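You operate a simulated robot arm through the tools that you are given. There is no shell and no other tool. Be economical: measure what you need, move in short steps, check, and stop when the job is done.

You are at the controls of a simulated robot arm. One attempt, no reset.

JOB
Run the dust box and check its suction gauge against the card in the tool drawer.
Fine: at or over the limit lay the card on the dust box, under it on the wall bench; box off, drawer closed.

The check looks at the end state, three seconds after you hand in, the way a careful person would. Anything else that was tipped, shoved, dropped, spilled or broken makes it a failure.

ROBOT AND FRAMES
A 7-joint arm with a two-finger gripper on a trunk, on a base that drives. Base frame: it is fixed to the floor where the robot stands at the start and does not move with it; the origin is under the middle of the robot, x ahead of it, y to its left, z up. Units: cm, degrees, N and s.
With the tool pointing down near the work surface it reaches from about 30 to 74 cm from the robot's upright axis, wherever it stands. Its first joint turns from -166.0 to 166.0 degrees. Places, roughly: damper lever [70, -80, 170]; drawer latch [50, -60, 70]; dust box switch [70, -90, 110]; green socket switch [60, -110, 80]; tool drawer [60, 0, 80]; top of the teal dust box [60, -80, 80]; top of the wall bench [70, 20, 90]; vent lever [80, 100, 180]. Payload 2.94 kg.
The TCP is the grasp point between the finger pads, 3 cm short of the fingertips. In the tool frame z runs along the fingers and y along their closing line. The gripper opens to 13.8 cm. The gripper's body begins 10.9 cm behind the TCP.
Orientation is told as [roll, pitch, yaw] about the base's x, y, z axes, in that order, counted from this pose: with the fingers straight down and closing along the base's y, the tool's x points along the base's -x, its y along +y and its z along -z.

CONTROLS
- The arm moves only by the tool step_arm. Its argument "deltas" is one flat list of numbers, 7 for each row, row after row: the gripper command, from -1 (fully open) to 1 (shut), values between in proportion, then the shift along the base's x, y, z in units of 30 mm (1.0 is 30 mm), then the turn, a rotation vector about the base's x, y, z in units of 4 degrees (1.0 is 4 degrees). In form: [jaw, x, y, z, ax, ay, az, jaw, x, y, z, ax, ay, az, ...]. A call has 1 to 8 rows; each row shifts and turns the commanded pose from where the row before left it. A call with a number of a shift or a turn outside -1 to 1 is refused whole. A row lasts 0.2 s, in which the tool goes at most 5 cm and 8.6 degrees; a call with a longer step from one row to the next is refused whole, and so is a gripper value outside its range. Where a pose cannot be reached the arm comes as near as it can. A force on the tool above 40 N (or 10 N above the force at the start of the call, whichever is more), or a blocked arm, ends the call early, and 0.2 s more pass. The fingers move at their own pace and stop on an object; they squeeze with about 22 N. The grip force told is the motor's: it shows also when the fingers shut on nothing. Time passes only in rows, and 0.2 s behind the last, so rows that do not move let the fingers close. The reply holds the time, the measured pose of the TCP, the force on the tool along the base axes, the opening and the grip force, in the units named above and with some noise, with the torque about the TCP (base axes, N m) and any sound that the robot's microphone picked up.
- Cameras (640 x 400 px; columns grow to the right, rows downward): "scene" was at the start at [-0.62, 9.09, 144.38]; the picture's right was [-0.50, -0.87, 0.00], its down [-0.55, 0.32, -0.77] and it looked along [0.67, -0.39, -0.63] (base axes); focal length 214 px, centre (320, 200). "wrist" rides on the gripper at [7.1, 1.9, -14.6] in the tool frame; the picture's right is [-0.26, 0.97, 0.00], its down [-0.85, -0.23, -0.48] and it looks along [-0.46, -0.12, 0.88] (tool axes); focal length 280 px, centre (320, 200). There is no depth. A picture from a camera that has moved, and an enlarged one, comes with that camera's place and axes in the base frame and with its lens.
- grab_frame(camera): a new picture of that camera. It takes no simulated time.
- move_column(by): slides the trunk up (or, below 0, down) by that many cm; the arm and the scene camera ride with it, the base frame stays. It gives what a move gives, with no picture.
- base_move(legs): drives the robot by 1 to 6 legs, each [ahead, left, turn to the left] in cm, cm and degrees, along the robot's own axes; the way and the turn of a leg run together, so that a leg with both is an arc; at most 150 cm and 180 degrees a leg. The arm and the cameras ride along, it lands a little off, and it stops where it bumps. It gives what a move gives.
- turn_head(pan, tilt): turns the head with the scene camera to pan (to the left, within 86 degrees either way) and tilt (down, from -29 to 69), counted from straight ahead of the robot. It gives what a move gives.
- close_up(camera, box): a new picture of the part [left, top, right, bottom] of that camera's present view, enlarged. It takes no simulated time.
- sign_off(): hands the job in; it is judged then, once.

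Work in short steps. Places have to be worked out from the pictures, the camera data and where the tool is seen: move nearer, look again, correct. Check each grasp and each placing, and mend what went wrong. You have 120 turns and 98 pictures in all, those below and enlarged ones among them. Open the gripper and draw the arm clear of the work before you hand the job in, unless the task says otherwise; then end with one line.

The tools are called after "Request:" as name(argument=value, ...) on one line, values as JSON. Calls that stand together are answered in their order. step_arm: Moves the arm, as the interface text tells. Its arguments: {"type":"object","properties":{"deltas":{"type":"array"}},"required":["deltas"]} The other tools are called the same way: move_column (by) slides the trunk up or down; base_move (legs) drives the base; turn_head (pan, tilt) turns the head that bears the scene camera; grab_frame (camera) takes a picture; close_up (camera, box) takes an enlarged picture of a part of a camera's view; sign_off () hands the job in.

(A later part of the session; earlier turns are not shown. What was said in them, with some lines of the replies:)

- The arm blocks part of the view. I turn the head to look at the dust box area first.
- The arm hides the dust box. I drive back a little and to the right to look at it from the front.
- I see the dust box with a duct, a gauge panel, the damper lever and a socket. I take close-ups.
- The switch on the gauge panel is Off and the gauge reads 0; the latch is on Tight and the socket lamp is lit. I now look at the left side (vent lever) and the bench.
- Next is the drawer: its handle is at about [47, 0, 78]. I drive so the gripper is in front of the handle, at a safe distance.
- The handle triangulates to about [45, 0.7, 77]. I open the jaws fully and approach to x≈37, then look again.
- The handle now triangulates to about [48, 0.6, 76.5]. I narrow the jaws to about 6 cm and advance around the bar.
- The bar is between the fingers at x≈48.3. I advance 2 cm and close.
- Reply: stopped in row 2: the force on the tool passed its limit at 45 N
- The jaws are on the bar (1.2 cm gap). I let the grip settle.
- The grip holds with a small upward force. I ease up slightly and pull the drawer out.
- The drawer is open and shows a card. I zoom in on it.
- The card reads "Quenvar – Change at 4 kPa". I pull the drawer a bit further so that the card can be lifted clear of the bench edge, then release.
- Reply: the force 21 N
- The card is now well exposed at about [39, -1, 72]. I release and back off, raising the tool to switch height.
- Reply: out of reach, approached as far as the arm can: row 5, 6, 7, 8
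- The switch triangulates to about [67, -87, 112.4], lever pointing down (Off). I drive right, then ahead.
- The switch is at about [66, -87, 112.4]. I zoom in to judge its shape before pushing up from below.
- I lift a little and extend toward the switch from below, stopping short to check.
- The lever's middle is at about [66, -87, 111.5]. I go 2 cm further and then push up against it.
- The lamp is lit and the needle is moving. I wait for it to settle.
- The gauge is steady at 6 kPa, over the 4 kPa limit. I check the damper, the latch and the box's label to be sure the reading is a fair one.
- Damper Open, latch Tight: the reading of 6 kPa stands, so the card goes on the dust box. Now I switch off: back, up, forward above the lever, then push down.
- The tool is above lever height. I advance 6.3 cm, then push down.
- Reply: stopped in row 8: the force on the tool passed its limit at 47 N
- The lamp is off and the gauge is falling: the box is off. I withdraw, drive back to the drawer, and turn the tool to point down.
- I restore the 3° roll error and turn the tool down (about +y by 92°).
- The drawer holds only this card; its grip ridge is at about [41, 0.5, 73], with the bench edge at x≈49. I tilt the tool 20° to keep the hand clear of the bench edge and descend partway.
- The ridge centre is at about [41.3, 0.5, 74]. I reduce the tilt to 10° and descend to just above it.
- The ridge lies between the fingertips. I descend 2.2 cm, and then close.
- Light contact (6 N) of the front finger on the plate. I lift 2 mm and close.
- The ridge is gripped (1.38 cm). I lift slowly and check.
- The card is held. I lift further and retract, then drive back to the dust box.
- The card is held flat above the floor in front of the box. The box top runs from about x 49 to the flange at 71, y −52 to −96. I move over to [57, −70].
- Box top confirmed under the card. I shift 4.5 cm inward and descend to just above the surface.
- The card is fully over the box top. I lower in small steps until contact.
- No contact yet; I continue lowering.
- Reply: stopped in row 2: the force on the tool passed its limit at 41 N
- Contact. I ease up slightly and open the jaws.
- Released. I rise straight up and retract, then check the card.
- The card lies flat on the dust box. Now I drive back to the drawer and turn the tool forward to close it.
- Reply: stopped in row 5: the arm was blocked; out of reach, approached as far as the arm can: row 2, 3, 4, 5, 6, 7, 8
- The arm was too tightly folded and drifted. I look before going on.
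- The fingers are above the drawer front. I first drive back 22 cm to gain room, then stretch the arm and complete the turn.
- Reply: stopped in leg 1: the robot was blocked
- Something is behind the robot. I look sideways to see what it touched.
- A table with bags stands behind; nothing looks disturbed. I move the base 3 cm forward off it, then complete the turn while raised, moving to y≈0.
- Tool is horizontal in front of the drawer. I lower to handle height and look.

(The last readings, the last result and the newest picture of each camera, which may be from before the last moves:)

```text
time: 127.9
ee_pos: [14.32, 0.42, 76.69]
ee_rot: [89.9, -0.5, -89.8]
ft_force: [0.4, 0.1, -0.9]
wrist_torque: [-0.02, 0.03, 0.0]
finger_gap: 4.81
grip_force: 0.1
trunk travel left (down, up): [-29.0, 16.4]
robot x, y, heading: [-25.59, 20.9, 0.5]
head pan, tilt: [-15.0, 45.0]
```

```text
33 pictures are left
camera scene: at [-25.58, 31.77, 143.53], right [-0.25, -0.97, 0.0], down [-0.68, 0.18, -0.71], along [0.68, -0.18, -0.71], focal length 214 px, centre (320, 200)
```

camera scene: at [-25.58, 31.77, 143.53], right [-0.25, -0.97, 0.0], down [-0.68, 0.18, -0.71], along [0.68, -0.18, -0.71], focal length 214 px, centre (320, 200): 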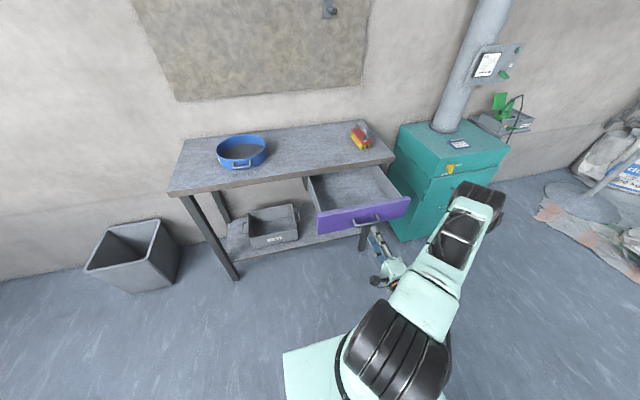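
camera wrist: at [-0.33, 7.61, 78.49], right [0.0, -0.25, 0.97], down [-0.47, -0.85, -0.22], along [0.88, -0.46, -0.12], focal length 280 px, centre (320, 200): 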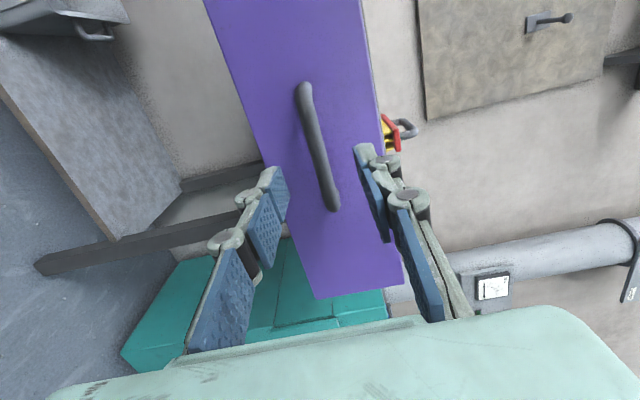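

The bar is between the open fingers. I push forward so both fingertips press the drawer front.

Request:
step_arm(deltas=[0.3, 0.6, 0, 0, 0, 0, 0, 0.3, 0.6, 0, 0, 0, 0, 0, 0.3, 0.6, 0, 0, 0, 0, 0, 0.3, 0.6, 0, 0, 0, 0, 0, 0.3, 0.6, 0, 0, 0, 0, 0, 0.3, 0.5, 0, 0, 0, 0, 0, 0.3, 0.5, 0, 0, 0, 0, 0, 0.3, 0.5, 0, 0, 0, 0, 0])

Request:
grab_frame(camera="wrist")

```text
time: 129.7
ee_pos: [27.68, 0.27, 76.55]
ee_rot: [89.9, -0.5, -89.9]
ft_force: [-0.4, -0.7, 0.3]
wrist_torque: [0.0, 0.02, -0.03]
finger_gap: 4.82
grip_force: 0.1
trunk travel left (down, up): [-29.0, 16.4]
robot x, y, heading: [-25.44, 20.89, 0.6]
head pan, tilt: [-15.0, 45.0]
```

```text
32 pictures are left
camera wrist: at [13.02, 7.42, 78.38], right [0.0, -0.25, 0.97], down [-0.47, -0.85, -0.22], along [0.88, -0.46, -0.12], focal length 280 px, centre (320, 200)
```

wrist: 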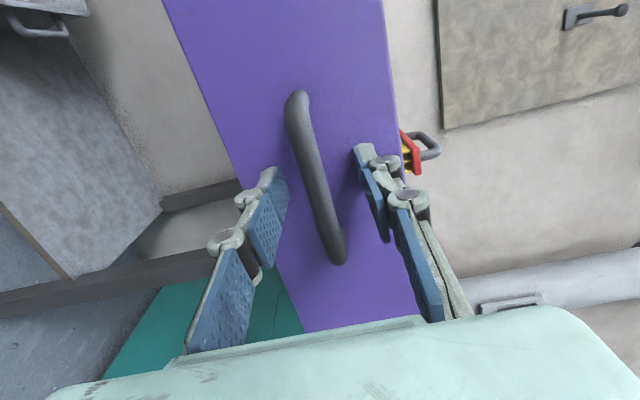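

It moves with the tool. I keep pushing.

Request:
step_arm(deltas=[0.3, 0.6, 0, 0, 0, 0, 0, 0.3, 0.6, 0, 0, 0, 0, 0, 0.3, 0.6, 0, 0, 0, 0, 0, 0.3, 0.6, 0, 0, 0, 0, 0, 0.3, 0.6, 0, 0, 0, 0, 0, 0.3, 0.6, 0, 0, 0, 0, 0, 0.3, 0.6, 0, 0, 0, 0, 0, 0.3, 0.6, 0, 0, 0, 0, 0])

Request:
step_arm(deltas=[0.3, 0.5, 0, 0, 0, 0, 0, 0.3, 0.5, 0, 0, 0, 0, 0, 0.3, 0.3, 0, 0, 0, 0, 0, 0.3, 0.3, 0, 0, 0, 0, 0, 0.3, 0.3, 0, 0, 0, 0, 0, 0.3, 0.3, 0, 0, 0, 0, 0, 0.3, 0.3, 0, 0, 0, 0, 0])

Request:
close_up(camera="scene", box=[280, 130, 440, 230])

```text
time: 131.5
ee_pos: [41.98, 0.29, 76.44]
ee_rot: [89.8, -0.5, -89.9]
ft_force: [0.6, 0.2, -0.4]
wrist_torque: [0.0, -0.01, -0.03]
finger_gap: 4.84
grip_force: 0.1
trunk travel left (down, up): [-29.0, 16.4]
robot x, y, heading: [-25.78, 20.32, 0.3]
head pan, tilt: [-15.0, 45.0]
```

```text
time: 132.8
ee_pos: [47.22, 0.09, 76.5]
ee_rot: [89.9, -0.5, -89.9]
ft_force: [-1.5, -0.9, 4.3]
wrist_torque: [0.01, 0.56, 0.1]
finger_gap: 1.72
grip_force: 5.5
trunk travel left (down, up): [-29.0, 16.4]
robot x, y, heading: [-25.19, 20.44, 0.7]
head pan, tilt: [-15.0, 45.0]
stopped in row 6: the force on the tool passed its limit at 56 N (the readings are from after the stop); the commanded pose is now the measured one
```

```text
4.00 times, centred on (360, 180) of scene
camera zoom: at [-26.03, 31.83, 143.55], right [-0.25, -0.97, 0.0], down [-0.68, 0.18, -0.71], along [0.69, -0.18, -0.7], focal length 858 px, centre (160, 280)
```

zoom: 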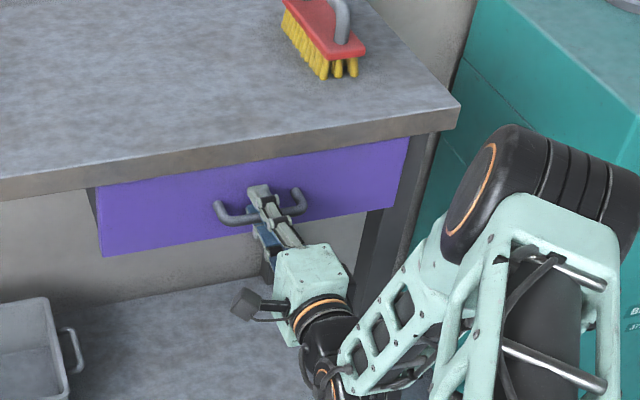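

The push ended at x=47.2, the same point where the fingers met the closed drawer before; the drawer is shut. I open slightly and withdraw.

Request:
step_arm(deltas=[0.3, -0.1, 0, 0, 0, 0, 0, 0.2, 0, 0, 0, 0, 0, 0, 0.2, 0, 0, 0, 0, 0, 0, 0.2, -0.3, 0, 0, 0, 0, 0, 0.2, -0.8, 0, 0, 0, 0, 0, 0.2, -1, 0, 0, 0, 0, 0, 0.2, -1, 0, 0, 0, 0, 0, 0.2, -1, 0, 0, 0, 0, 0])

Request:
step_arm(deltas=[-1, -1, 0, 0, 0, 0, 0, -1, -1, 0, 0, 0, 0, 0, -1, -1, 0, 0, 0, 0, 0, -1, -1, 0, 0, 0, 0, 0, -1, -1, 0, 0, 0, 0, 0, -1, -0.5, 0, 0, 0, 0, 0])

Request:
grab_frame(camera="scene")

Request:
close_up(camera="scene", box=[280, 130, 440, 230])

Request:
close_up(camera="scene", box=[400, 30, 560, 180])

```text
time: 134.6
ee_pos: [34.48, 0.25, 76.21]
ee_rot: [89.5, -0.3, -89.8]
ft_force: [-0.5, -0.2, -0.2]
wrist_torque: [0.01, -0.02, -0.02]
finger_gap: 5.53
grip_force: 0.0
trunk travel left (down, up): [-29.0, 16.4]
robot x, y, heading: [-25.3, 20.54, 0.5]
head pan, tilt: [-15.0, 45.0]
```

```text
time: 136.0
ee_pos: [17.97, 0.16, 76.22]
ee_rot: [89.6, -0.4, -89.9]
ft_force: [0.2, -0.2, 0.3]
wrist_torque: [-0.01, -0.02, 0.06]
finger_gap: 13.81
grip_force: 0.2
trunk travel left (down, up): [-29.0, 16.4]
robot x, y, heading: [-25.44, 20.57, 0.7]
head pan, tilt: [-15.0, 45.0]
```

```text
30 pictures are left
camera scene: at [-25.63, 31.77, 143.54], right [-0.25, -0.97, 0.0], down [-0.68, 0.18, -0.71], along [0.68, -0.18, -0.71], focal length 214 px, centre (320, 200)
```

scene: 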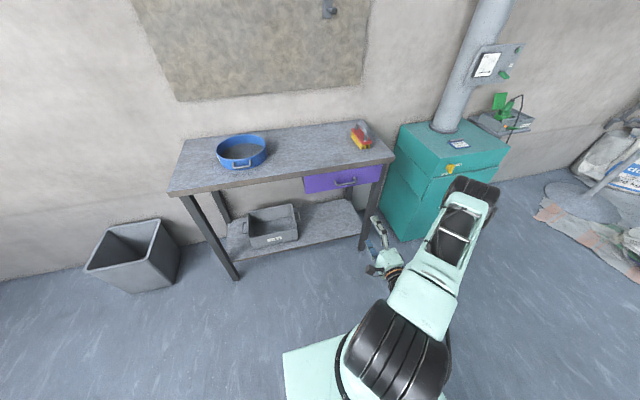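

```text
4.00 times, centred on (360, 180) of scene
camera zoom: at [-25.63, 31.77, 143.54], right [-0.25, -0.97, 0.0], down [-0.68, 0.18, -0.71], along [0.68, -0.18, -0.71], focal length 858 px, centre (160, 280)
```

zoom: 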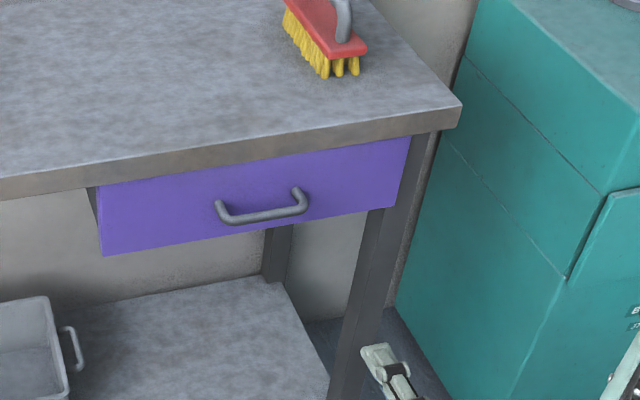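

```text
2.67 times, centred on (480, 105) of scene
camera zoom: at [-25.63, 31.77, 143.54], right [-0.25, -0.97, 0.0], down [-0.68, 0.18, -0.71], along [0.68, -0.18, -0.71], focal length 572 px, centre (-107, 453)
```

zoom: 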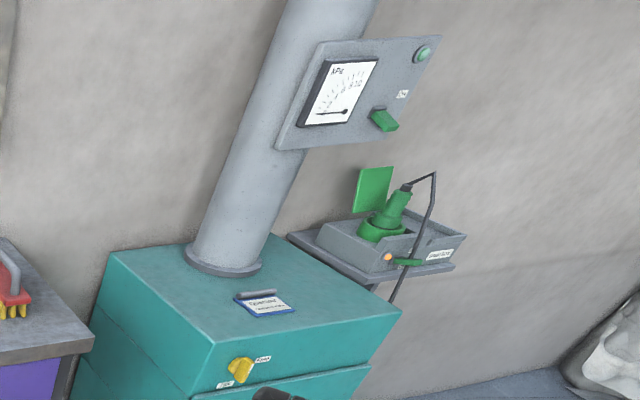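

The drawer is shut, the box is off (gauge at 0, lamp dark), the card lies on the dust box, and the arm is clear with the gripper open. I hand in.

Request:
sign_off()

```text
The job is handed in.
```

The dust box read 6 kPa against the card's 4 kPa limit, so the card is on the dust box, the box is switched off and the drawer is closed. While backing up, the base bumped the bag table behind the robot; nothing looked disturbed from the views I had.
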